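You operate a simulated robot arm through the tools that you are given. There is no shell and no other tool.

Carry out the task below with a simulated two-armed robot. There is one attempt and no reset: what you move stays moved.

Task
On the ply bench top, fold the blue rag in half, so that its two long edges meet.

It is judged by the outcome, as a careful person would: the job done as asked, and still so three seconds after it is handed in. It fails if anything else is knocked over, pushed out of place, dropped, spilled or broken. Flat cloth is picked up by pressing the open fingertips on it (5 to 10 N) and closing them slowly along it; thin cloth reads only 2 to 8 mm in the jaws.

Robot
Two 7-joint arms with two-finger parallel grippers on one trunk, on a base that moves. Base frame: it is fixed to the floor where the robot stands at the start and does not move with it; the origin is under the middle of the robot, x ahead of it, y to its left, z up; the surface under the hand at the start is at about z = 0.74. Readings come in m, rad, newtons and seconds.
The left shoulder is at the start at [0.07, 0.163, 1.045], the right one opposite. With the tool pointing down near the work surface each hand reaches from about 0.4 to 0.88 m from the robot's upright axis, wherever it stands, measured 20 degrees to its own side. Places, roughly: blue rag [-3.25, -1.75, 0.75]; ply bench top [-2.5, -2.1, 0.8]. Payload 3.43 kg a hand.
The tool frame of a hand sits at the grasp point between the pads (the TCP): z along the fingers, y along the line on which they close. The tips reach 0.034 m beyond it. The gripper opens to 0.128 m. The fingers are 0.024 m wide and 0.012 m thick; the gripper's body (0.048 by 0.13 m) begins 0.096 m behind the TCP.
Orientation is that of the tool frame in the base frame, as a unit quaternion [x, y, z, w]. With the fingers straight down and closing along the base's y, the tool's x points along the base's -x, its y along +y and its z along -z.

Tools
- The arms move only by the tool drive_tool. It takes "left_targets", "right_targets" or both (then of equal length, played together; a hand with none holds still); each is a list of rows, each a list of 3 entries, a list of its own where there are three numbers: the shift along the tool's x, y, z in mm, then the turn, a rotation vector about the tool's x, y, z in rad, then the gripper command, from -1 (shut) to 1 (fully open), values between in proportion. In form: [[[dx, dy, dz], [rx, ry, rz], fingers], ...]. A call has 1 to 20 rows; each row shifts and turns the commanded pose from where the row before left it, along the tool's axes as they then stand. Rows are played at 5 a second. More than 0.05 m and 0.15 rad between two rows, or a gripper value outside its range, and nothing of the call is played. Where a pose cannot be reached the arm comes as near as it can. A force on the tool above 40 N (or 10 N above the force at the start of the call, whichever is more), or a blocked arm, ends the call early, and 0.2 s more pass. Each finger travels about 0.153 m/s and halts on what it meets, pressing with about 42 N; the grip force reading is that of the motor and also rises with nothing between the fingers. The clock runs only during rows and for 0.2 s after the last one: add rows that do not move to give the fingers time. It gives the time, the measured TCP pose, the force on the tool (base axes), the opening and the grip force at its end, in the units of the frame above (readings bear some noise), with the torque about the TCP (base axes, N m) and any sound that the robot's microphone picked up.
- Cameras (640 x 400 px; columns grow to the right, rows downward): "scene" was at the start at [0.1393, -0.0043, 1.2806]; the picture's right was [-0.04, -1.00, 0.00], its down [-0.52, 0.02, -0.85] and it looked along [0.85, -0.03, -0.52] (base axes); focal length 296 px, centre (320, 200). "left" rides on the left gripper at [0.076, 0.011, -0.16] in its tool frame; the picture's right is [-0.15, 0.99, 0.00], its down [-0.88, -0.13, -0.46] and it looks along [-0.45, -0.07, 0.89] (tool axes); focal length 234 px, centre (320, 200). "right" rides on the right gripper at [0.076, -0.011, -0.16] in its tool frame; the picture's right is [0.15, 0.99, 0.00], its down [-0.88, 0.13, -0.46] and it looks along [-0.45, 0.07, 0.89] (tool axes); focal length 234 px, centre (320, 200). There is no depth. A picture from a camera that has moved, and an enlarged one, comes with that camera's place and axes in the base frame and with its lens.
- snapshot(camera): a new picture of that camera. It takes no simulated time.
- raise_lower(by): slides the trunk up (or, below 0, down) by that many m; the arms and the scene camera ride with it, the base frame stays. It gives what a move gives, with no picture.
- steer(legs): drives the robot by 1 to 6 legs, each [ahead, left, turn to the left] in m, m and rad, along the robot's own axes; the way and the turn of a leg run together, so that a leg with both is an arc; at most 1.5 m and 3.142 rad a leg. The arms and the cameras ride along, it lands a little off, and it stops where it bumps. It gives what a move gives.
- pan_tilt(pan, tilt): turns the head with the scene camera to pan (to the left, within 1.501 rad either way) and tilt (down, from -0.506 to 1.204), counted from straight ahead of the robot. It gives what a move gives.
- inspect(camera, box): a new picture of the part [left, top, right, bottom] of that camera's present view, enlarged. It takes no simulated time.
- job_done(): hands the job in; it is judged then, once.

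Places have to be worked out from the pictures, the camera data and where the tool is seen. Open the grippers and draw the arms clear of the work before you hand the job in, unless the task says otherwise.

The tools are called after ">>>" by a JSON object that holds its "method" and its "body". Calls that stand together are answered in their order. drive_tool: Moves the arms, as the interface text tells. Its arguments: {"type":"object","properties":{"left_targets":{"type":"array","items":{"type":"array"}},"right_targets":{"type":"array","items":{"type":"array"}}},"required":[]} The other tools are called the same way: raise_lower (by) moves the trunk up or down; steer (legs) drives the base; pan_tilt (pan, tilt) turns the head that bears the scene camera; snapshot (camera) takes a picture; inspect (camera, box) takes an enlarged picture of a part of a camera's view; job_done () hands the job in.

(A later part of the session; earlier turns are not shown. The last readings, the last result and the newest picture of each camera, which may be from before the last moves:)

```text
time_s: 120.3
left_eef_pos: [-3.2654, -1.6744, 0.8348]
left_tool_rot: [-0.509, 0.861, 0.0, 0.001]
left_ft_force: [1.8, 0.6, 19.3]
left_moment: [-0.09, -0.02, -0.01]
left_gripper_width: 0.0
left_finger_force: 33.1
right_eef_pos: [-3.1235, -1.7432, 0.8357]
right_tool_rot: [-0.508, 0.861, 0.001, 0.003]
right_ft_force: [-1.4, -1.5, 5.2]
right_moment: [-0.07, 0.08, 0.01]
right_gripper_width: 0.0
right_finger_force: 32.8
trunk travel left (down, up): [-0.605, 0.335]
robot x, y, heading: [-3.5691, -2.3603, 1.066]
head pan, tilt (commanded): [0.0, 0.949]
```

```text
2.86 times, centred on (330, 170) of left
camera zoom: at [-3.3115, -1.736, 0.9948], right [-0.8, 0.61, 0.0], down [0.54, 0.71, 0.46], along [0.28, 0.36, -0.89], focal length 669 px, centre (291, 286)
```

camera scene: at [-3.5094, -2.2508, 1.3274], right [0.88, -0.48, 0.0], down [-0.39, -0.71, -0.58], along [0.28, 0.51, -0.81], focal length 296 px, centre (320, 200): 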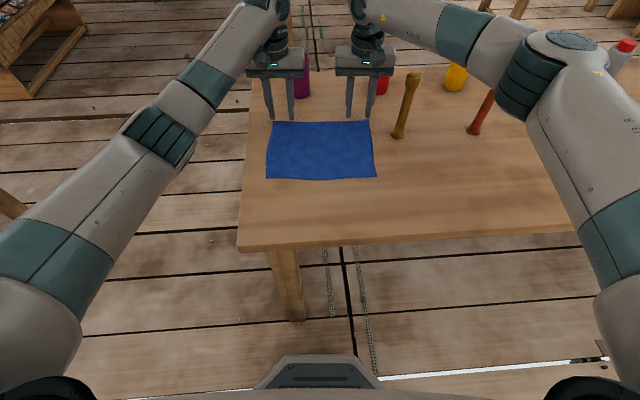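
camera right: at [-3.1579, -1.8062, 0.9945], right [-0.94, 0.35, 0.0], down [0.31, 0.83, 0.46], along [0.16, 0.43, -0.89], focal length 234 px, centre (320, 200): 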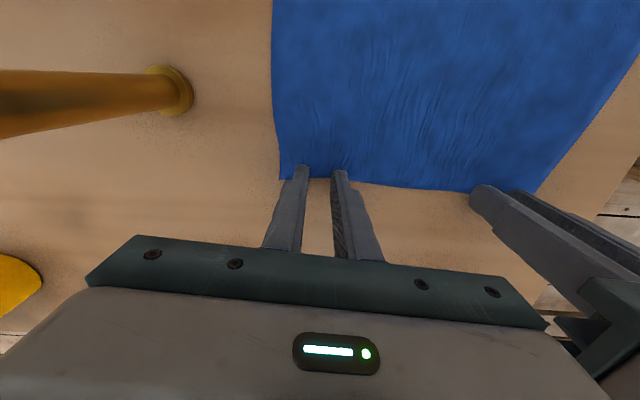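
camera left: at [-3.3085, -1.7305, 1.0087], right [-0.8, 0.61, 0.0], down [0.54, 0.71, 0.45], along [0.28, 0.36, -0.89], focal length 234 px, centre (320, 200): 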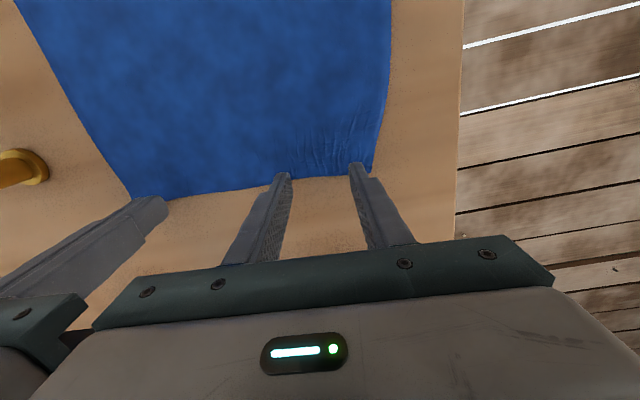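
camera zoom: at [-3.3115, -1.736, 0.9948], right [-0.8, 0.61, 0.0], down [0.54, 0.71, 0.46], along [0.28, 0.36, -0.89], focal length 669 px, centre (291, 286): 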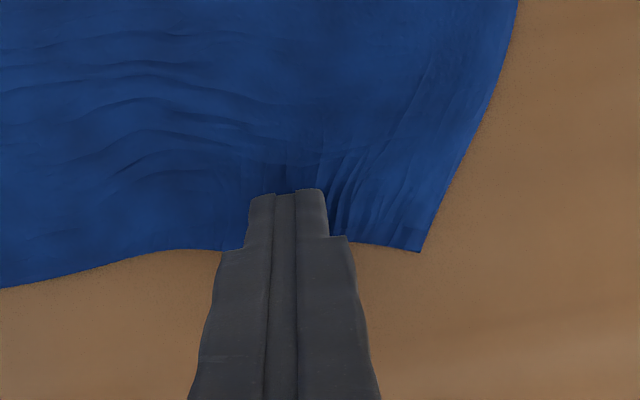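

Again nothing caught: with a narrow opening the sheet will not buckle up between the tips. I'll lift clear and rethink: a wide-open pinch across the rag's middle (closing along its short side) should raise a ridge along the centre line, which would fold the rag in half with its long edges hanging together.

>>> {"method": "drive_tool", "body": {"left_targets": [[[0, 0, -5], [0, 0, 0], -1], [[0, 0, -15], [0, 0, 0], -1], [[0, 0, -40], [0, 0, 0], -0.6], [[0, 0, -40], [0, 0, 0], 0], [[0, 0, -40], [0, 0, 0], 0.5]], "right_targets": [[[0, 0, -5], [0, 0, 0], -1], [[0, 0, -15], [0, 0, 0], -1], [[0, 0, -40], [0, 0, 0], -0.6], [[0, 0, -40], [0, 0, 0], 0], [[0, 0, -40], [0, 0, 0], 0.5]]}}

>>> {"method": "inspect", "body": {"camera": "scene", "box": [220, 40, 430, 200]}}

>>> {"method": "snapshot", "body": {"camera": "left"}}

```text
time_s: 121.5
left_eef_pos: [-3.2646, -1.6733, 0.9754]
left_tool_rot: [-0.509, 0.861, 0.0, 0.0]
left_ft_force: [0.3, 0.2, -0.8]
left_moment: [0.04, -0.01, 0.0]
left_gripper_width: 0.0958
left_finger_force: 0.1
right_eef_pos: [-3.1248, -1.744, 0.9745]
right_tool_rot: [-0.508, 0.861, 0.0, 0.001]
right_ft_force: [-0.3, -1.1, 0.6]
right_moment: [0.01, -0.02, -0.01]
right_gripper_width: 0.096
right_finger_force: 0.0
trunk travel left (down, up): [-0.605, 0.335]
robot x, y, heading: [-3.5706, -2.361, 1.07]
head pan, tilt (commanded): [0.0, 0.949]
```

```text
2.50 times, centred on (325, 120) of scene
camera zoom: at [-3.5105, -2.2525, 1.3275], right [0.88, -0.48, 0.0], down [-0.39, -0.71, -0.58], along [0.28, 0.51, -0.81], focal length 739 px, centre (308, 400)
```

zoom: 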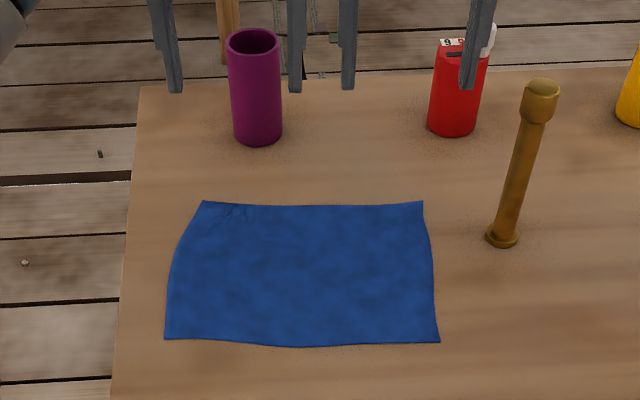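

```text
taken
camera left: at [-3.3111, -1.7357, 1.1352], right [-0.8, 0.61, 0.0], down [0.54, 0.71, 0.46], along [0.28, 0.36, -0.89], focal length 234 px, centre (320, 200)
```

left: 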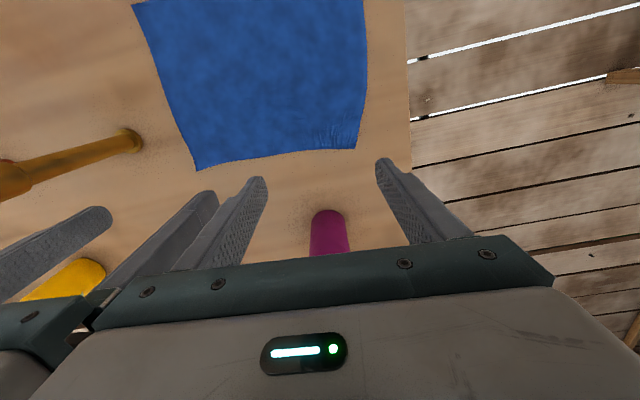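

The rag is still nearly flat, with its centre line at 0.5415 m ahead of the camera and its middle at lateral 0. I'll move both hands over the centre line at ±0.085 m and turn each 90° about its axis so the jaws open along the short side.

>>> {"method": "drive_tool", "body": {"left_targets": [[[28.2, 6.9, 0], [0, 0, 0], 0.5], [[28.2, 6.9, 0], [0, 0, 0], 0.5], [[28.1, 6.9, 0], [0, 0, 0], 0.5], [[0, 0, 0], [0, 0, 0.1428], 0.5], [[0, 0, 0], [0, 0, 0.1428], 0.5], [[0, 0, 0], [0, 0, 0.1428], 0.5], [[0, 0, 0], [0, 0, 0.1428], 0.5], [[0, 0, 0], [0, 0, 0.1428], 0.5], [[0, 0, 0], [0, 0, 0.1428], 0.5], [[0, 0, 0], [0, 0, 0.1428], 0.5], [[0, 0, 0], [0, 0, 0.1428], 0.5], [[0, 0, 0], [0, 0, 0.1428], 0.5], [[0, 0, 0], [0, 0, 0.1428], 0.5], [[0, 0, 0], [0, 0, 0.1428], 0.7], [[0, 0, 0], [0, 0, 0], 0.7]], "right_targets": [[[30, 2.5, 0], [0, 0, 0], 0.5], [[30, 2.5, 0], [0, 0, 0], 0.5], [[30, 2.4, 0], [0, 0, 0], 0.5], [[0, 0, 0], [0, 0, 0.1428], 0.5], [[0, 0, 0], [0, 0, 0.1428], 0.5], [[0, 0, 0], [0, 0, 0.1428], 0.5], [[0, 0, 0], [0, 0, 0.1428], 0.5], [[0, 0, 0], [0, 0, 0.1428], 0.5], [[0, 0, 0], [0, 0, 0.1428], 0.5], [[0, 0, 0], [0, 0, 0.1428], 0.5], [[0, 0, 0], [0, 0, 0.1428], 0.5], [[0, 0, 0], [0, 0, 0.1428], 0.5], [[0, 0, 0], [0, 0, 0.1428], 0.5], [[0, 0, 0], [0, 0, 0.1428], 0.7], [[0, 0, 0], [0, 0, 0], 0.7]]}}

>>> {"method": "snapshot", "body": {"camera": "scene"}}

>>> {"method": "snapshot", "body": {"camera": "left"}}

>>> {"method": "snapshot", "body": {"camera": "right"}}

```text
time_s: 124.8
left_eef_pos: [-3.3237, -1.7361, 0.973]
left_tool_rot: [0.249, 0.968, -0.001, 0.0]
left_ft_force: [0.5, 0.6, -0.3]
left_moment: [0.01, 0.0, -0.02]
left_gripper_width: 0.1086
left_finger_force: 0.0
right_eef_pos: [-3.1739, -1.8168, 0.9736]
right_tool_rot: [0.25, 0.968, 0.0, 0.0]
right_ft_force: [-1.1, 0.1, -0.5]
right_moment: [0.0, -0.01, 0.01]
right_gripper_width: 0.109
right_finger_force: 0.1
trunk travel left (down, up): [-0.605, 0.335]
robot x, y, heading: [-3.5674, -2.3585, 1.062]
head pan, tilt (commanded): [0.0, 0.949]
```

```text
taken
camera scene: at [-3.5095, -2.2507, 1.3274], right [0.88, -0.48, 0.0], down [-0.39, -0.71, -0.58], along [0.28, 0.51, -0.81], focal length 296 px, centre (320, 200)
```

scene: 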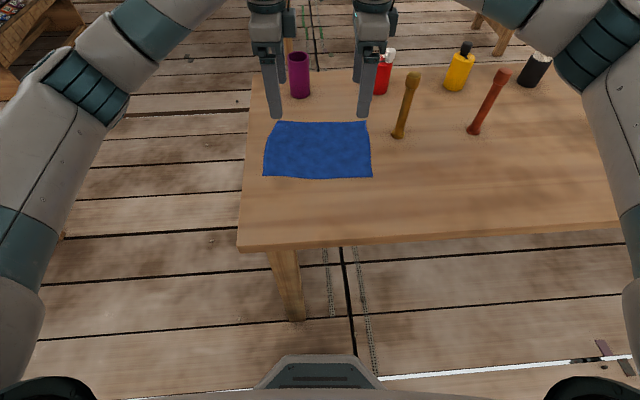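

```text
taken
camera left: at [-3.3838, -1.6898, 1.1325], right [0.61, 0.8, 0.0], down [0.71, -0.54, 0.46], along [0.36, -0.28, -0.89], focal length 234 px, centre (320, 200)
```

left: 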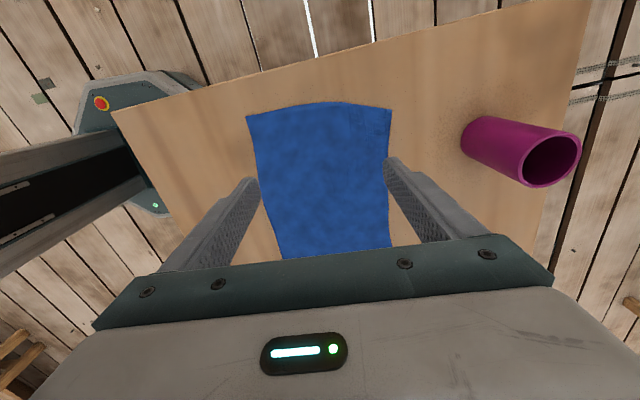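

```text
taken
camera right: at [-3.2437, -1.7911, 1.1328], right [0.35, 0.94, 0.0], down [0.83, -0.31, 0.46], along [0.43, -0.16, -0.89], focal length 234 px, centre (320, 200)
```

right: 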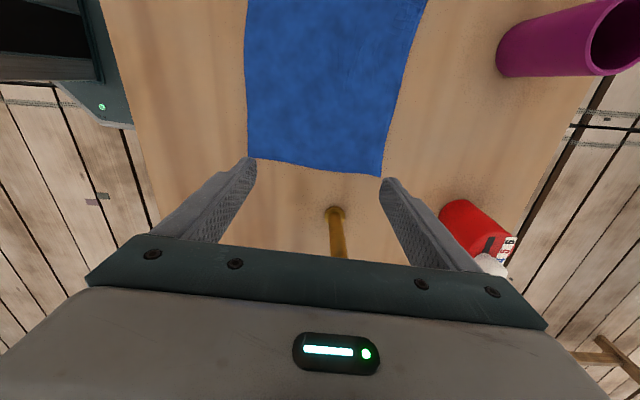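

Both hands are over the centre line with the jaws across the short side (109 mm open). I'll descend to just above the cloth and check.

>>> {"method": "drive_tool", "body": {"left_targets": [[[0, 0, 40], [0, 0, 0], 0.7], [[0, 0, 40], [0, 0, 0], 0.7], [[0, 0, 35], [0, 0, 0], 0.7], [[0, 0, 15], [0, 0, 0], 0.7], [[0, 0, 0], [0, 0, 0], 0.7]], "right_targets": [[[0, 0, 40], [0, 0, 0], 0.7], [[0, 0, 40], [0, 0, 0], 0.7], [[0, 0, 35], [0, 0, 0], 0.7], [[0, 0, 15], [0, 0, 0], 0.7], [[0, 0, 0], [0, 0, 0], 0.7]]}}

>>> {"method": "snapshot", "body": {"camera": "left"}}

>>> {"method": "snapshot", "body": {"camera": "right"}}

>>> {"method": "inspect", "body": {"camera": "scene", "box": [220, 40, 430, 200]}}

```text
time_s: 126.0
left_eef_pos: [-3.3238, -1.7369, 0.8434]
left_tool_rot: [0.249, 0.969, 0.0, 0.0]
left_ft_force: [0.1, 0.7, 0.1]
left_moment: [0.01, 0.01, 0.01]
left_gripper_width: 0.1087
left_finger_force: 0.0
right_eef_pos: [-3.1738, -1.8166, 0.8449]
right_tool_rot: [0.25, 0.968, 0.001, 0.0]
right_ft_force: [-0.7, 0.7, -0.1]
right_moment: [0.03, 0.01, -0.03]
right_gripper_width: 0.1089
right_finger_force: 0.1
trunk travel left (down, up): [-0.605, 0.335]
robot x, y, heading: [-3.568, -2.3585, 1.064]
head pan, tilt (commanded): [0.0, 0.949]
```

```text
taken
camera left: at [-3.384, -1.6909, 1.0028], right [0.61, 0.8, 0.0], down [0.71, -0.54, 0.46], along [0.36, -0.28, -0.89], focal length 234 px, centre (320, 200)
```

left: 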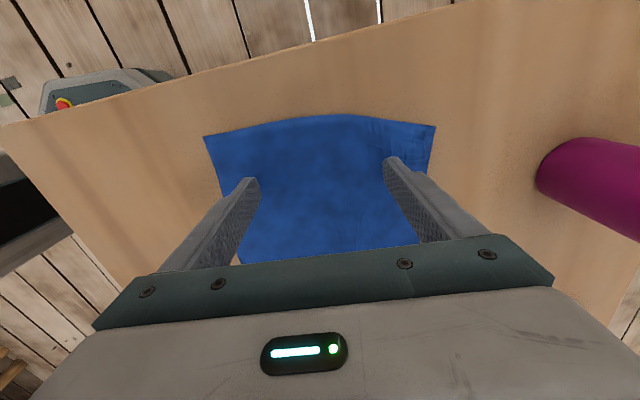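

```text
taken
camera right: at [-3.2435, -1.7899, 1.0038], right [0.35, 0.94, 0.0], down [0.83, -0.31, 0.46], along [0.43, -0.16, -0.89], focal length 234 px, centre (320, 200)
```

right: 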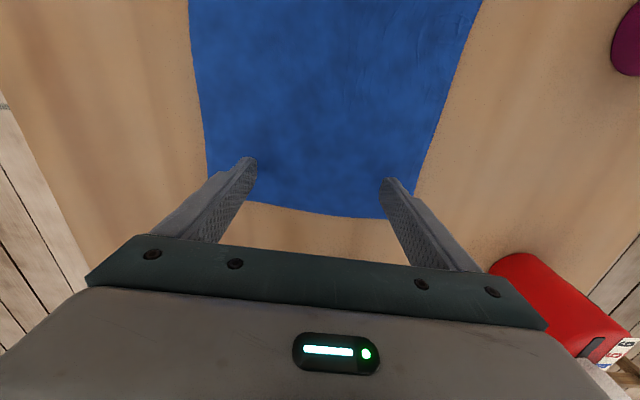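

```text
2.50 times, centred on (325, 120) of scene
camera zoom: at [-3.5096, -2.2509, 1.3274], right [0.88, -0.48, 0.0], down [-0.39, -0.71, -0.58], along [0.28, 0.51, -0.81], focal length 739 px, centre (308, 400)
```

zoom: 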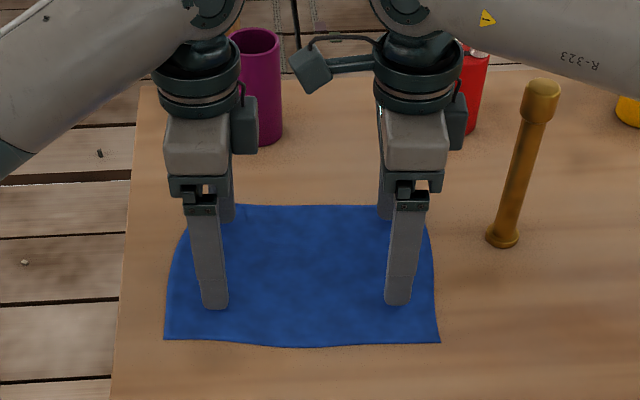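

The left hand is centred on the rag to within a millimetre and the right one is about 4 mm too far forward. I'll correct that and press both down gently.

>>> {"method": "drive_tool", "body": {"left_targets": [[[0, 0, 4], [0, 0, 0], 0.7], [[0, 0, 3], [0, 0, 0], 0.7], [[0, 0, 1.5], [0, 0, 0], 0.7], [[0, 0, 0.5], [0, 0, 0], 0.7], [[0, 0, 0], [0, 0, 0], 0.7]], "right_targets": [[[0, -4, 4], [0, 0, 0], 0.7], [[0, 0, 4], [0, 0, 0], 0.7], [[0, 0, 1.5], [0, 0, 0], 0.7], [[0, 0, 0.7], [0, 0, 0], 0.7], [[0, 0, 0], [0, 0, 0], 0.7]]}}

```text
time_s: 127.2
left_eef_pos: [-3.3229, -1.7357, 0.835]
left_tool_rot: [0.248, 0.969, 0.001, 0.001]
left_ft_force: [0.5, 1.2, 2.0]
left_moment: [0.09, -0.04, 0.04]
left_gripper_width: 0.1088
left_finger_force: 0.1
right_eef_pos: [-3.1748, -1.8207, 0.8362]
right_tool_rot: [0.249, 0.968, 0.001, -0.001]
right_ft_force: [3.0, 2.0, 16.2]
right_moment: [-0.65, 0.36, 0.05]
right_gripper_width: 0.1075
right_finger_force: 0.1
trunk travel left (down, up): [-0.605, 0.335]
robot x, y, heading: [-3.5698, -2.3561, 1.065]
head pan, tilt (commanded): [0.0, 0.949]
```

The right hand's load is all on its near finger (moment), so I'll tilt it very slightly and ease it, and press the left a little more.

>>> {"method": "drive_tool", "body": {"left_targets": [[[0, 0, 0.6], [0, 0, 0], 0.7], [[0, 0, 0], [0, 0, 0], 0.7]], "right_targets": [[[0, 0, -0.8], [0.01, 0, 0], 0.7], [[0, 0, 0], [0, 0, 0], 0.7]]}}

```text
time_s: 127.8
left_eef_pos: [-3.3231, -1.7372, 0.836]
left_tool_rot: [0.248, 0.969, 0.001, 0.0]
left_ft_force: [0.1, 0.5, 6.4]
left_moment: [0.08, -0.02, -0.01]
left_gripper_width: 0.1088
left_finger_force: 0.3
right_eef_pos: [-3.1752, -1.8218, 0.8356]
right_tool_rot: [0.249, 0.968, -0.004, -0.001]
right_ft_force: [2.6, 1.9, 14.2]
right_moment: [0.76, -0.53, -0.04]
right_gripper_width: 0.1101
right_finger_force: 1.1
trunk travel left (down, up): [-0.605, 0.335]
robot x, y, heading: [-3.568, -2.3554, 1.065]
head pan, tilt (commanded): [0.0, 0.949]
```

Left is balanced at 6.4 N; the right overshot to the far finger. I'll take back half of that tilt and ease it slightly.

>>> {"method": "drive_tool", "body": {"left_targets": [[[0, 0, 0], [0, 0, 0], 0.7], [[0, 0, 0], [0, 0, 0], 0.7]], "right_targets": [[[0, 0, -0.4], [-0.0052, 0, 0], 0.7], [[0, 0, 0], [0, 0, 0], 0.7]]}}

```text
time_s: 128.3
left_eef_pos: [-3.3241, -1.7373, 0.8351]
left_tool_rot: [0.249, 0.969, 0.0, 0.0]
left_ft_force: [1.6, 1.9, 8.0]
left_moment: [0.08, -0.02, 0.01]
left_gripper_width: 0.1087
left_finger_force: 0.1
right_eef_pos: [-3.1762, -1.8208, 0.8354]
right_tool_rot: [0.249, 0.968, -0.002, -0.001]
right_ft_force: [-3.0, -3.6, 11.3]
right_moment: [0.37, -0.21, 0.05]
right_gripper_width: 0.1073
right_finger_force: 0.0
trunk travel left (down, up): [-0.605, 0.335]
robot x, y, heading: [-3.5697, -2.3603, 1.066]
head pan, tilt (commanded): [0.0, 0.949]
```

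Right is nearer balance at 11 N. One more tiny tilt, then I'll start closing both hands slowly and look partway.

>>> {"method": "drive_tool", "body": {"left_targets": [[[0, 0, 0], [0, 0, 0], 0.68], [[0, 0, 0], [0, 0, 0], 0.65], [[0, 0, 0], [0, 0, 0], 0.62], [[0, 0, 0], [0, 0, 0], 0.59], [[0, 0, 0], [0, 0, 0], 0.56], [[0, 0, 0], [0, 0, 0], 0.53], [[0, 0, 0], [0, 0, 0], 0.5], [[0, 0, 0], [0, 0, 0], 0.47], [[0, 0, 0], [0, 0, 0], 0.44], [[0, 0, 0], [0, 0, 0], 0.41], [[0, 0, 0], [0, 0, 0], 0.38]], "right_targets": [[[0, 0, 0], [-0.002, 0, 0], 0.68], [[0, 0, 0], [0, 0, 0], 0.65], [[0, 0, 0], [0, 0, 0], 0.62], [[0, 0, 0], [0, 0, 0], 0.59], [[0, 0, 0], [0, 0, 0], 0.56], [[0, 0, 0], [0, 0, 0], 0.53], [[0, 0, 0], [0, 0, 0], 0.5], [[0, 0, 0], [0, 0, 0], 0.47], [[0, 0, 0], [0, 0, 0], 0.44], [[0, 0, 0], [0, 0, 0], 0.41], [[0, 0, 0], [0, 0, 0], 0.38]]}}

>>> {"method": "snapshot", "body": {"camera": "left"}}

>>> {"method": "snapshot", "body": {"camera": "right"}}

>>> {"method": "inspect", "body": {"camera": "scene", "box": [220, 40, 430, 200]}}

```text
time_s: 130.8
left_eef_pos: [-3.3236, -1.738, 0.836]
left_tool_rot: [0.249, 0.969, 0.001, 0.0]
left_ft_force: [0.5, -0.3, 17.2]
left_moment: [0.22, -0.04, 0.0]
left_gripper_width: 0.086
left_finger_force: 0.1
right_eef_pos: [-3.176, -1.8215, 0.8347]
right_tool_rot: [0.249, 0.968, 0.0, -0.001]
right_ft_force: [-0.4, 0.3, 0.7]
right_moment: [0.0, -0.06, -0.02]
right_gripper_width: 0.0884
right_finger_force: 0.6
trunk travel left (down, up): [-0.605, 0.335]
robot x, y, heading: [-3.5664, -2.3553, 1.064]
head pan, tilt (commanded): [0.0, 0.949]
```

```text
taken
camera left: at [-3.3844, -1.6915, 0.995], right [0.61, 0.8, 0.0], down [0.71, -0.54, 0.46], along [0.36, -0.27, -0.89], focal length 234 px, centre (320, 200)
```

left: 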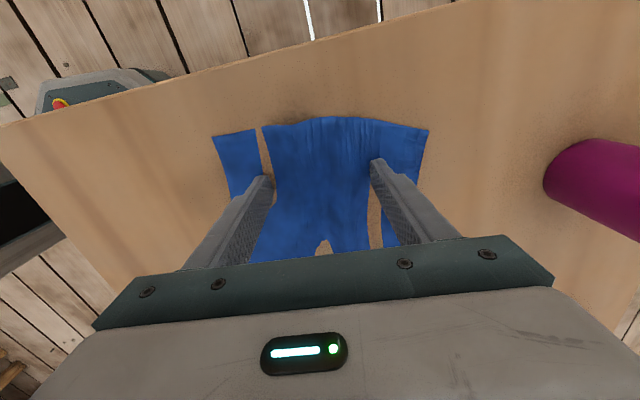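

```text
taken
camera right: at [-3.2461, -1.7947, 0.9954], right [0.35, 0.94, 0.0], down [0.83, -0.31, 0.46], along [0.43, -0.16, -0.89], focal length 234 px, centre (320, 200)
```

right: 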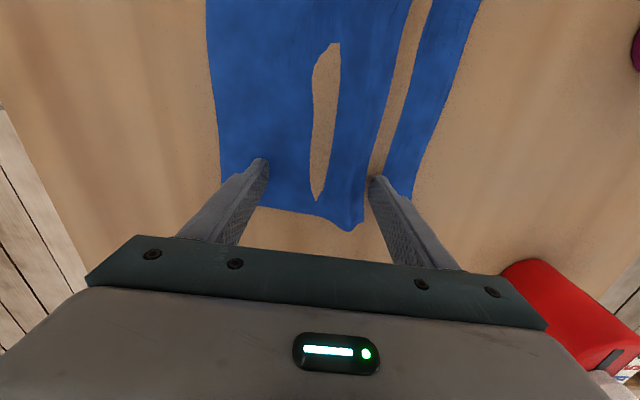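

```text
2.50 times, centred on (325, 120) of scene
camera zoom: at [-3.5103, -2.2527, 1.3277], right [0.88, -0.48, 0.0], down [-0.39, -0.71, -0.58], along [0.28, 0.51, -0.81], focal length 739 px, centre (308, 400)
```

zoom: 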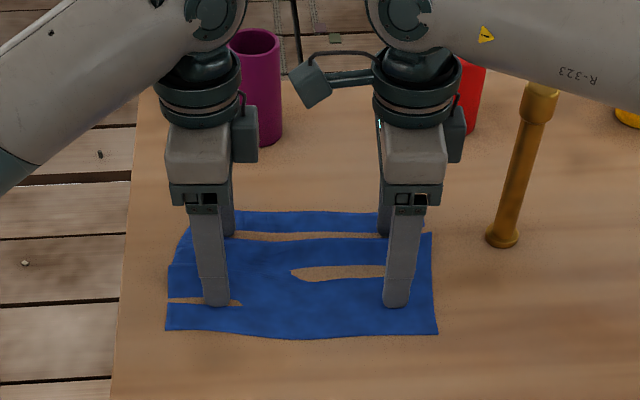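

With the wide opening the cloth is buckling into broad waves along the length, as hoped (the wave troughs press into the bench surface visually). The right lost pressure and the left has 17 N, so I'll rebalance and keep closing.

>>> {"method": "drive_tool", "body": {"left_targets": [[[0, 0, -0.4], [0, 0, 0], 0.36], [[0, 0, 0], [0, 0, 0], 0.33], [[0, 0, 0], [0, 0, 0], 0.3], [[0, 0, 0], [0, 0, 0], 0.27], [[0, 0, 0], [0, 0, 0], 0.24], [[0, 0, 0], [0, 0, 0], 0.21]], "right_targets": [[[0, 0, 0.6], [0, 0, 0], 0.36], [[0, 0, 0], [0, 0, 0], 0.33], [[0, 0, 0], [0, 0, 0], 0.3], [[0, 0, 0], [0, 0, 0], 0.27], [[0, 0, 0], [0, 0, 0], 0.24], [[0, 0, 0], [0, 0, 0], 0.21]]}}

>>> {"method": "snapshot", "body": {"camera": "left"}}

>>> {"method": "snapshot", "body": {"camera": "right"}}

>>> {"method": "inspect", "body": {"camera": "scene", "box": [220, 40, 430, 200]}}

```text
time_s: 132.2
left_eef_pos: [-3.3253, -1.7391, 0.8352]
left_tool_rot: [0.248, 0.969, 0.0, 0.0]
left_ft_force: [0.2, -1.3, 8.1]
left_moment: [0.17, -0.07, 0.02]
left_gripper_width: 0.0778
left_finger_force: 0.4
right_eef_pos: [-3.1743, -1.8209, 0.837]
right_tool_rot: [0.25, 0.968, 0.0, 0.0]
right_ft_force: [-1.3, 0.2, 8.3]
right_moment: [-0.01, -0.02, 0.0]
right_gripper_width: 0.0768
right_finger_force: 0.0
trunk travel left (down, up): [-0.605, 0.335]
robot x, y, heading: [-3.5654, -2.3599, 1.067]
head pan, tilt (commanded): [0.0, 0.949]
```

```text
taken
camera left: at [-3.385, -1.692, 0.9952], right [0.61, 0.8, 0.0], down [0.71, -0.54, 0.46], along [0.36, -0.28, -0.89], focal length 234 px, centre (320, 200)
```

left: 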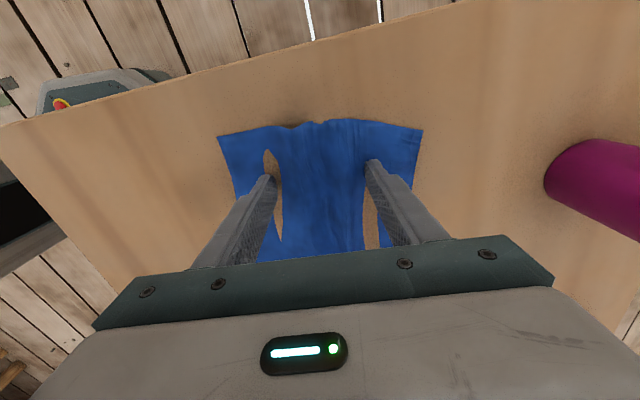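

```text
taken
camera right: at [-3.2459, -1.7948, 0.995], right [0.35, 0.94, 0.0], down [0.83, -0.31, 0.46], along [0.43, -0.16, -0.89], focal length 234 px, centre (320, 200)
```

right: 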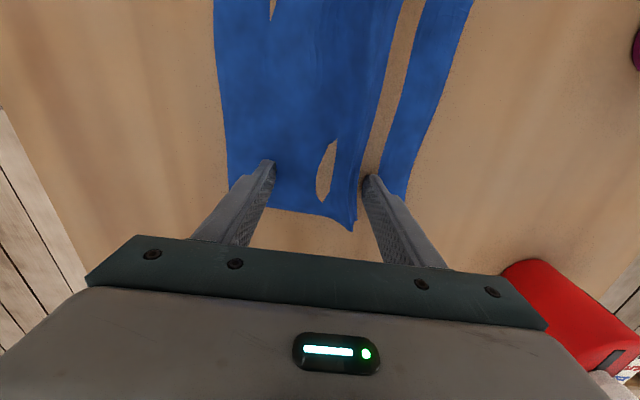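

```text
2.50 times, centred on (325, 120) of scene
camera zoom: at [-3.5105, -2.2526, 1.3276], right [0.88, -0.48, 0.0], down [-0.39, -0.71, -0.58], along [0.28, 0.51, -0.81], focal length 739 px, centre (308, 400)
```

zoom: 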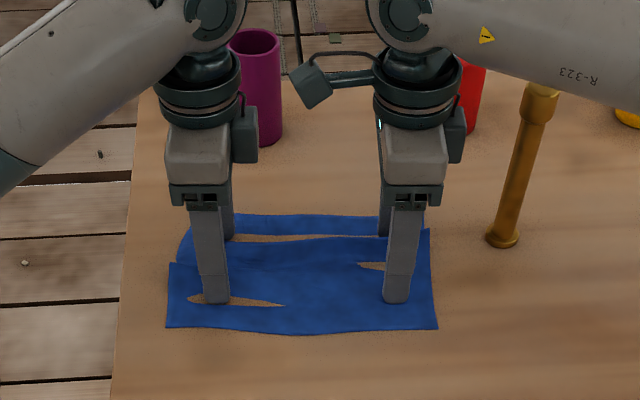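

Forces are even (8 N each) and both long edges are moving inward together. Continuing to close slowly.

>>> {"method": "drive_tool", "body": {"left_targets": [[[0, 0, 0], [0, 0, 0], 0.18], [[0, 0, 0], [0, 0, 0], 0.15], [[0, 0, 0], [0, 0, 0], 0.12], [[0, 0, 0], [0, 0, 0], 0.09], [[0, 0, 0], [0, 0, 0], 0.06], [[0, 0, 0], [0, 0, 0], 0.03], [[0, 0, 0], [0, 0, 0], 0]], "right_targets": [[[0, 0, 0], [0, 0, 0], 0.18], [[0, 0, 0], [0, 0, 0], 0.15], [[0, 0, 0], [0, 0, 0], 0.12], [[0, 0, 0], [0, 0, 0], 0.09], [[0, 0, 0], [0, 0, 0], 0.06], [[0, 0, 0], [0, 0, 0], 0.03], [[0, 0, 0], [0, 0, 0], 0]]}}

>>> {"method": "snapshot", "body": {"camera": "left"}}

>>> {"method": "snapshot", "body": {"camera": "right"}}

>>> {"method": "inspect", "body": {"camera": "scene", "box": [220, 40, 430, 200]}}

```text
time_s: 133.8
left_eef_pos: [-3.3236, -1.738, 0.8355]
left_tool_rot: [0.248, 0.969, 0.0, 0.001]
left_ft_force: [0.5, -0.6, 4.3]
left_moment: [0.06, -0.03, 0.04]
left_gripper_width: 0.0639
left_finger_force: 0.1
right_eef_pos: [-3.1749, -1.8211, 0.8352]
right_tool_rot: [0.249, 0.968, 0.0, 0.0]
right_ft_force: [0.3, 0.7, 13.2]
right_moment: [0.02, 0.01, -0.03]
right_gripper_width: 0.0641
right_finger_force: 0.0
trunk travel left (down, up): [-0.605, 0.335]
robot x, y, heading: [-3.566, -2.3615, 1.065]
head pan, tilt (commanded): [0.0, 0.949]
```

```text
taken
camera left: at [-3.385, -1.6918, 0.9952], right [0.6, 0.8, 0.0], down [0.71, -0.54, 0.46], along [0.36, -0.28, -0.89], focal length 234 px, centre (320, 200)
```

left: 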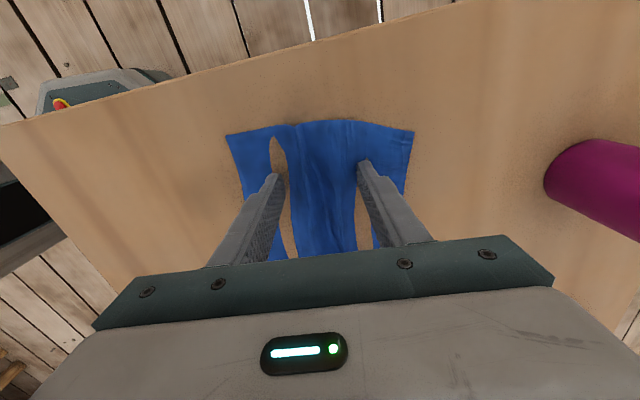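

```text
taken
camera right: at [-3.2459, -1.7946, 0.9949], right [0.35, 0.94, 0.0], down [0.83, -0.31, 0.46], along [0.43, -0.16, -0.89], focal length 234 px, centre (320, 200)
```

right: 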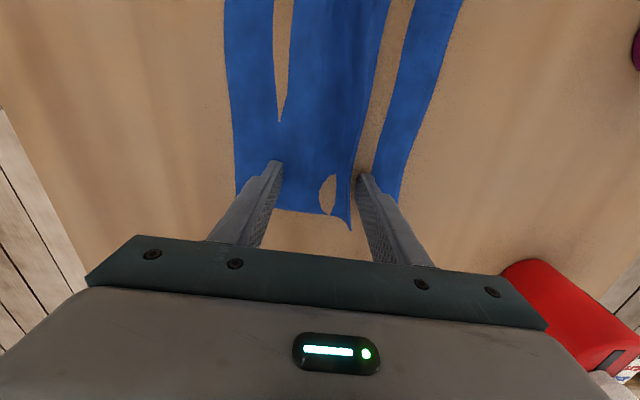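

```text
2.50 times, centred on (325, 120) of scene
camera zoom: at [-3.5106, -2.2524, 1.3276], right [0.88, -0.48, 0.0], down [-0.39, -0.71, -0.58], along [0.28, 0.51, -0.81], focal length 739 px, centre (308, 400)
```

zoom: 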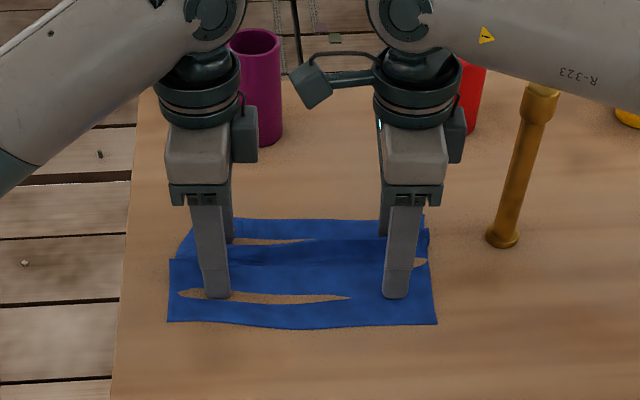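

The excess cloth is gathering between the fingers with little slip. I'll press the left slightly more, ease the right slightly, and go on.

>>> {"method": "drive_tool", "body": {"left_targets": [[[0, 0, 0.4], [0, 0, 0], -0.03], [[0, 0, 0], [0, 0, 0], -0.06], [[0, 0, 0], [0, 0, 0], -0.09], [[0, 0, 0], [0, 0, 0], -0.12], [[0, 0, 0], [0, 0, 0], -0.15], [[0, 0, 0], [0, 0, 0], -0.18], [[0, 0, 0], [0, 0, 0], -0.21], [[0, 0, 0], [0, 0, 0], -0.24], [[0, 0, 0], [0, 0, 0], -0.27], [[0, 0, 0], [0, 0, 0], -0.3]], "right_targets": [[[0, 0, -0.2], [0, 0, 0], -0.03], [[0, 0, 0], [0, 0, 0], -0.06], [[0, 0, 0], [0, 0, 0], -0.09], [[0, 0, 0], [0, 0, 0], -0.12], [[0, 0, 0], [0, 0, 0], -0.15], [[0, 0, 0], [0, 0, 0], -0.18], [[0, 0, 0], [0, 0, 0], -0.21], [[0, 0, 0], [0, 0, 0], -0.24], [[0, 0, 0], [0, 0, 0], -0.27], [[0, 0, 0], [0, 0, 0], -0.3]]}}

>>> {"method": "snapshot", "body": {"camera": "left"}}

>>> {"method": "snapshot", "body": {"camera": "right"}}

>>> {"method": "inspect", "body": {"camera": "scene", "box": [220, 40, 430, 200]}}

```text
time_s: 135.9
left_eef_pos: [-3.324, -1.7376, 0.8358]
left_tool_rot: [0.249, 0.969, 0.001, 0.0]
left_ft_force: [0.3, -1.4, 16.2]
left_moment: [0.13, -0.03, 0.01]
left_gripper_width: 0.0427
left_finger_force: 0.1
right_eef_pos: [-3.1753, -1.8207, 0.8367]
right_tool_rot: [0.249, 0.968, 0.0, 0.001]
right_ft_force: [-0.7, 0.0, 4.0]
right_moment: [0.04, 0.01, -0.01]
right_gripper_width: 0.0441
right_finger_force: 0.1
trunk travel left (down, up): [-0.605, 0.335]
robot x, y, heading: [-3.5669, -2.3602, 1.065]
head pan, tilt (commanded): [0.0, 0.949]
```

```text
taken
camera left: at [-3.3852, -1.6924, 0.995], right [0.61, 0.8, 0.0], down [0.71, -0.54, 0.46], along [0.36, -0.27, -0.89], focal length 234 px, centre (320, 200)
```

left: 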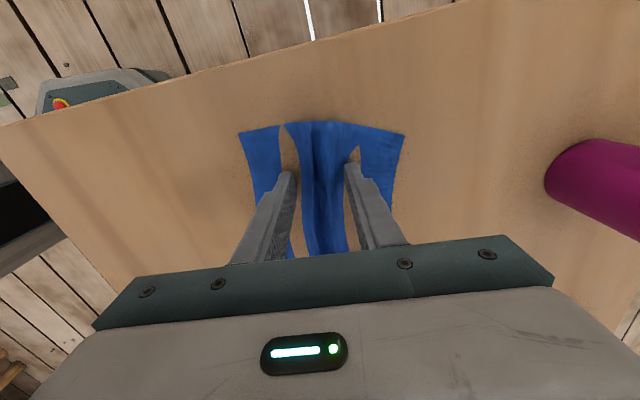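

```text
taken
camera right: at [-3.246, -1.7948, 0.9951], right [0.35, 0.94, 0.0], down [0.83, -0.31, 0.46], along [0.43, -0.16, -0.89], focal length 234 px, centre (320, 200)
```

right: 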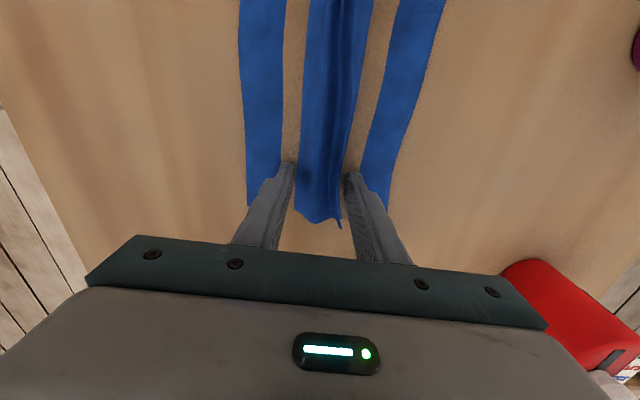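

```text
2.50 times, centred on (325, 120) of scene
camera zoom: at [-3.5105, -2.2529, 1.3277], right [0.88, -0.48, 0.0], down [-0.39, -0.71, -0.58], along [0.28, 0.51, -0.81], focal length 739 px, centre (308, 400)
```

zoom: 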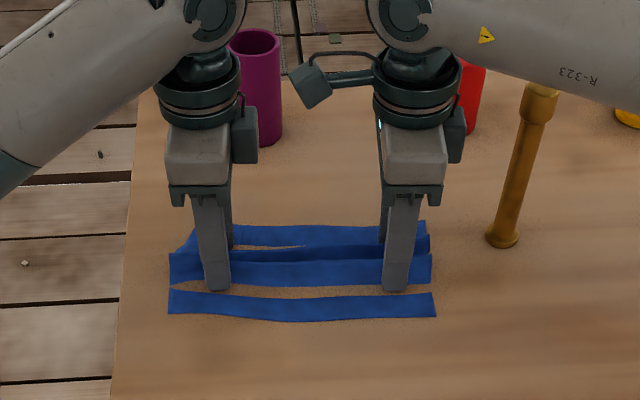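

A central ridge is forming along the whole length between the fingers. Rebalancing (16 N / 4 N) and closing on.

>>> {"method": "drive_tool", "body": {"left_targets": [[[0, 0, -0.3], [0, 0, 0], -0.33], [[0, 0, 0], [0, 0, 0], -0.36], [[0, 0, 0], [0, 0, 0], -0.39], [[0, 0, 0], [0, 0, 0], -0.42], [[0, 0, 0], [0, 0, 0], -0.45], [[0, 0, 0], [0, 0, 0], -0.48], [[0, 0, 0], [0, 0, 0], -0.51], [[0, 0, 0], [0, 0, 0], -0.54], [[0, 0, 0], [0, 0, 0], -0.57], [[0, 0, 0], [0, 0, 0], -0.6]], "right_targets": [[[0, 0, 0.4], [0, 0, 0], -0.33], [[0, 0, 0], [0, 0, 0], -0.36], [[0, 0, 0], [0, 0, 0], -0.39], [[0, 0, 0], [0, 0, 0], -0.42], [[0, 0, 0], [0, 0, 0], -0.45], [[0, 0, 0], [0, 0, 0], -0.48], [[0, 0, 0], [0, 0, 0], -0.51], [[0, 0, 0], [0, 0, 0], -0.54], [[0, 0, 0], [0, 0, 0], -0.57], [[0, 0, 0], [0, 0, 0], -0.6]]}}

>>> {"method": "snapshot", "body": {"camera": "left"}}

>>> {"method": "snapshot", "body": {"camera": "right"}}

>>> {"method": "inspect", "body": {"camera": "scene", "box": [220, 40, 430, 200]}}

```text
time_s: 138.2
left_eef_pos: [-3.3244, -1.7386, 0.8359]
left_tool_rot: [0.248, 0.969, 0.001, 0.001]
left_ft_force: [0.7, -1.0, 10.2]
left_moment: [0.06, 0.02, 0.0]
left_gripper_width: 0.0239
left_finger_force: 0.1
right_eef_pos: [-3.175, -1.8202, 0.8353]
right_tool_rot: [0.249, 0.968, 0.0, -0.001]
right_ft_force: [-0.6, 1.4, 12.4]
right_moment: [-0.01, 0.03, 0.0]
right_gripper_width: 0.0241
right_finger_force: 0.0
trunk travel left (down, up): [-0.605, 0.335]
robot x, y, heading: [-3.5685, -2.3549, 1.062]
head pan, tilt (commanded): [0.0, 0.949]
```

```text
taken
camera left: at [-3.3856, -1.6923, 0.9951], right [0.61, 0.8, 0.0], down [0.71, -0.54, 0.46], along [0.36, -0.27, -0.89], focal length 234 px, centre (320, 200)
```

left: 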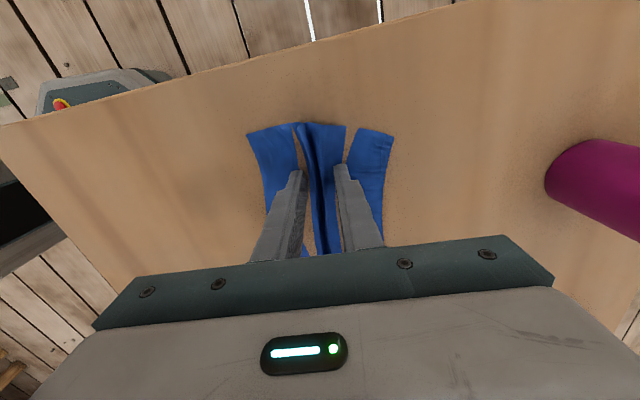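

```text
taken
camera right: at [-3.2464, -1.7946, 0.9949], right [0.35, 0.94, 0.0], down [0.83, -0.31, 0.46], along [0.43, -0.16, -0.89], focal length 234 px, centre (320, 200)
```

right: 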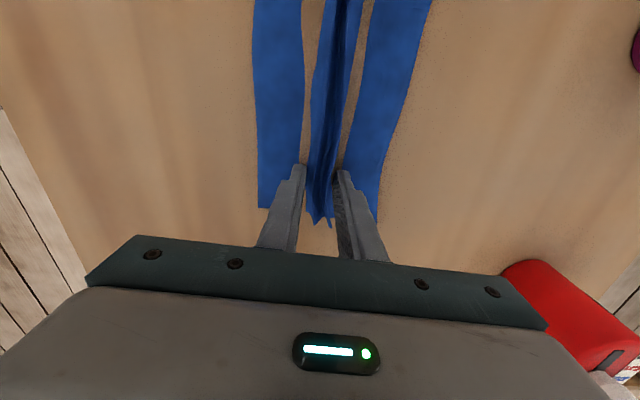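

```text
2.50 times, centred on (325, 120) of scene
camera zoom: at [-3.5108, -2.253, 1.3277], right [0.88, -0.48, 0.0], down [-0.39, -0.71, -0.58], along [0.28, 0.51, -0.81], focal length 739 px, centre (308, 400)
```

zoom: 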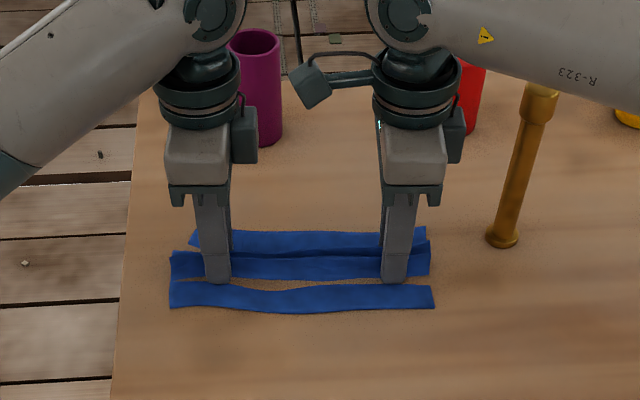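

The cloth is now gathered in a narrow ridge between the finger pairs, forces even at 10–12 N. I'll finish the closing.

>>> {"method": "drive_tool", "body": {"left_targets": [[[0, 0, 0], [0, 0, 0], -0.63], [[0, 0, 0], [0, 0, 0], -0.66], [[0, 0, 0], [0, 0, 0], -0.69], [[0, 0, 0], [0, 0, 0], -0.72], [[0, 0, 0], [0, 0, 0], -0.75], [[0, 0, 0], [0, 0, 0], -0.78], [[0, 0, 0], [0, 0, 0], -0.81], [[0, 0, 0], [0, 0, 0], -0.84], [[0, 0, 0], [0, 0, 0], -0.87], [[0, 0, 0], [0, 0, 0], -0.9], [[0, 0, 0], [0, 0, 0], -0.93], [[0, 0, 0], [0, 0, 0], -0.96], [[0, 0, 0], [0, 0, 0], -1], [[0, 0, 0], [0, 0, 0], -1], [[0, 0, 0], [0, 0, 0], -1]], "right_targets": [[[0, 0, 0], [0, 0, 0], -0.63], [[0, 0, 0], [0, 0, 0], -0.66], [[0, 0, 0], [0, 0, 0], -0.69], [[0, 0, 0], [0, 0, 0], -0.72], [[0, 0, 0], [0, 0, 0], -0.75], [[0, 0, 0], [0, 0, 0], -0.78], [[0, 0, 0], [0, 0, 0], -0.81], [[0, 0, 0], [0, 0, 0], -0.84], [[0, 0, 0], [0, 0, 0], -0.87], [[0, 0, 0], [0, 0, 0], -0.9], [[0, 0, 0], [0, 0, 0], -0.93], [[0, 0, 0], [0, 0, 0], -0.96], [[0, 0, 0], [0, 0, 0], -1], [[0, 0, 0], [0, 0, 0], -1], [[0, 0, 0], [0, 0, 0], -1]]}}

>>> {"method": "snapshot", "body": {"camera": "left"}}

>>> {"method": "snapshot", "body": {"camera": "right"}}

>>> {"method": "inspect", "body": {"camera": "scene", "box": [220, 40, 430, 200]}}

```text
time_s: 141.3
left_eef_pos: [-3.3244, -1.7387, 0.8365]
left_tool_rot: [0.249, 0.969, 0.001, 0.0]
left_ft_force: [0.6, 1.7, 7.5]
left_moment: [0.09, -0.01, -0.03]
left_gripper_width: 0.0037
left_finger_force: 38.1
right_eef_pos: [-3.1758, -1.8214, 0.8367]
right_tool_rot: [0.25, 0.968, 0.0, 0.0]
right_ft_force: [0.4, -0.5, 15.8]
right_moment: [-0.09, 0.0, 0.01]
right_gripper_width: 0.0036
right_finger_force: 37.8
trunk travel left (down, up): [-0.605, 0.335]
robot x, y, heading: [-3.5643, -2.3597, 1.064]
head pan, tilt (commanded): [0.0, 0.949]
```

```text
taken
camera left: at [-3.3856, -1.6922, 0.9952], right [0.61, 0.8, 0.0], down [0.71, -0.54, 0.46], along [0.36, -0.27, -0.89], focal length 234 px, centre (320, 200)
```

left: 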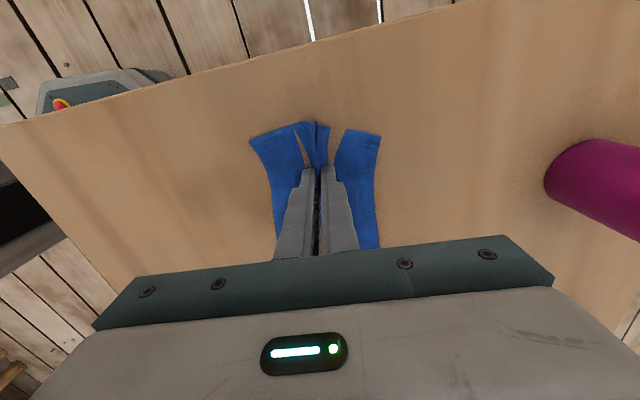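

```text
taken
camera right: at [-3.2464, -1.7945, 0.9948], right [0.35, 0.94, 0.0], down [0.83, -0.31, 0.46], along [0.43, -0.16, -0.89], focal length 234 px, centre (320, 200)
```

right: 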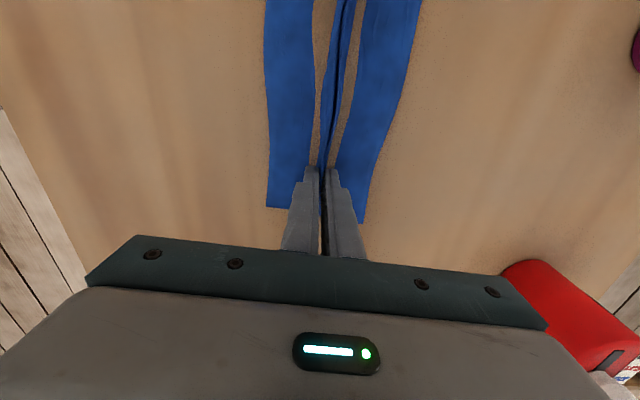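

```text
2.50 times, centred on (325, 120) of scene
camera zoom: at [-3.5108, -2.2529, 1.3277], right [0.88, -0.48, 0.0], down [-0.39, -0.71, -0.58], along [0.28, 0.51, -0.81], focal length 739 px, centre (308, 400)
```

zoom: 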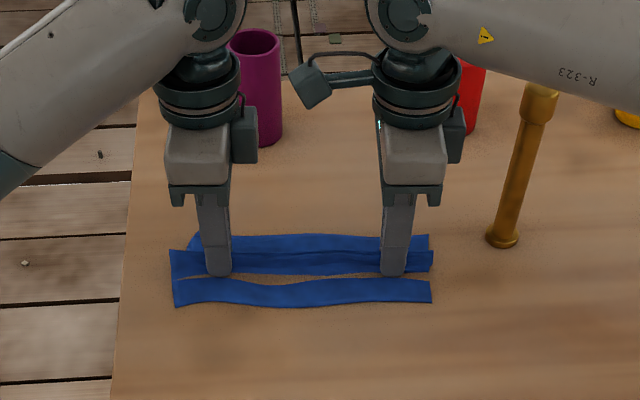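

Both jaws now read 3.6–3.7 mm: cloth is gripped on both sides. I'll lift both hands slowly together and look.

>>> {"method": "drive_tool", "body": {"left_targets": [[[0, 0, -5], [0, 0, 0], -1], [[0, 0, -10], [0, 0, 0], -1], [[0, 0, -10], [0, 0, 0], -1], [[0, 0, -15], [0, 0, 0], -1], [[0, 0, -15], [0, 0, 0], -1], [[0, 0, -15], [0, 0, 0], -1], [[0, 0, -15], [0, 0, 0], -1], [[0, 0, -15], [0, 0, 0], -1], [[0, 0, 0], [0, 0, 0], -1], [[0, 0, 0], [0, 0, 0], -1]], "right_targets": [[[0, 0, -5], [0, 0, 0], -1], [[0, 0, -10], [0, 0, 0], -1], [[0, 0, -10], [0, 0, 0], -1], [[0, 0, -15], [0, 0, 0], -1], [[0, 0, -15], [0, 0, 0], -1], [[0, 0, -15], [0, 0, 0], -1], [[0, 0, -15], [0, 0, 0], -1], [[0, 0, -15], [0, 0, 0], -1], [[0, 0, 0], [0, 0, 0], -1], [[0, 0, 0], [0, 0, 0], -1]]}}

>>> {"method": "snapshot", "body": {"camera": "left"}}

>>> {"method": "snapshot", "body": {"camera": "right"}}

>>> {"method": "inspect", "body": {"camera": "scene", "box": [220, 40, 430, 200]}}

```text
time_s: 143.6
left_eef_pos: [-3.3233, -1.7365, 0.9331]
left_tool_rot: [0.249, 0.968, 0.0, 0.0]
left_ft_force: [0.2, -0.1, -1.1]
left_moment: [0.02, -0.03, -0.01]
left_gripper_width: 0.0033
left_finger_force: 37.8
right_eef_pos: [-3.1738, -1.8175, 0.9324]
right_tool_rot: [0.249, 0.968, 0.0, 0.0]
right_ft_force: [-1.3, 0.3, -0.2]
right_moment: [0.0, 0.04, -0.01]
right_gripper_width: 0.0038
right_finger_force: 38.3
trunk travel left (down, up): [-0.605, 0.335]
robot x, y, heading: [-3.568, -2.3573, 1.062]
head pan, tilt (commanded): [0.0, 0.949]
```

```text
taken
camera left: at [-3.3849, -1.6899, 1.0932], right [0.6, 0.8, 0.0], down [0.71, -0.54, 0.46], along [0.36, -0.28, -0.89], focal length 234 px, centre (320, 200)
```

left: 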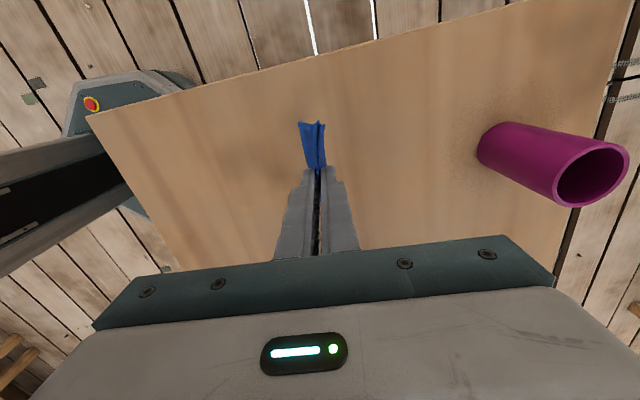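

```text
taken
camera right: at [-3.2449, -1.7928, 1.0929], right [0.35, 0.94, 0.0], down [0.83, -0.31, 0.46], along [0.43, -0.16, -0.89], focal length 234 px, centre (320, 200)
```

right: 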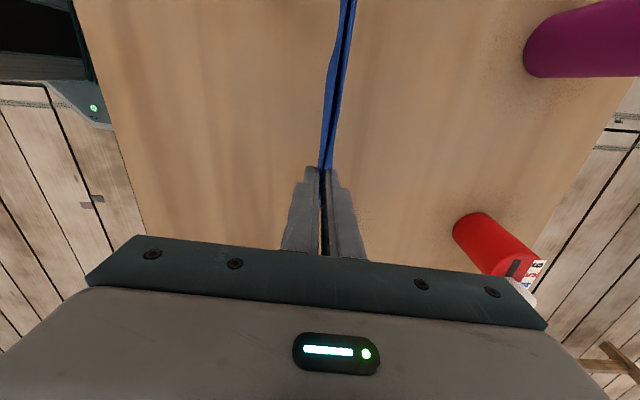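

```text
2.50 times, centred on (325, 120) of scene
camera zoom: at [-3.5095, -2.2509, 1.3274], right [0.88, -0.48, 0.0], down [-0.39, -0.71, -0.58], along [0.28, 0.51, -0.81], focal length 739 px, centre (308, 400)
```

zoom: 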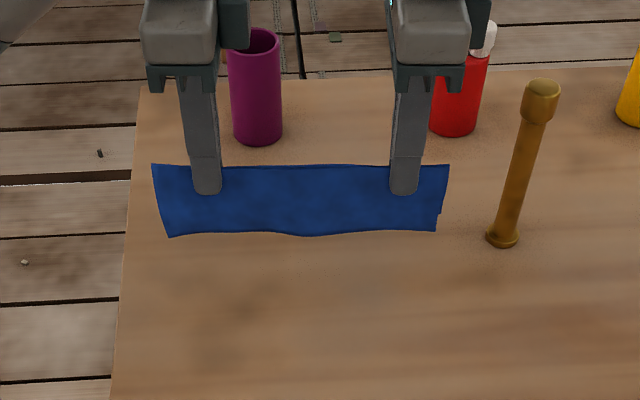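

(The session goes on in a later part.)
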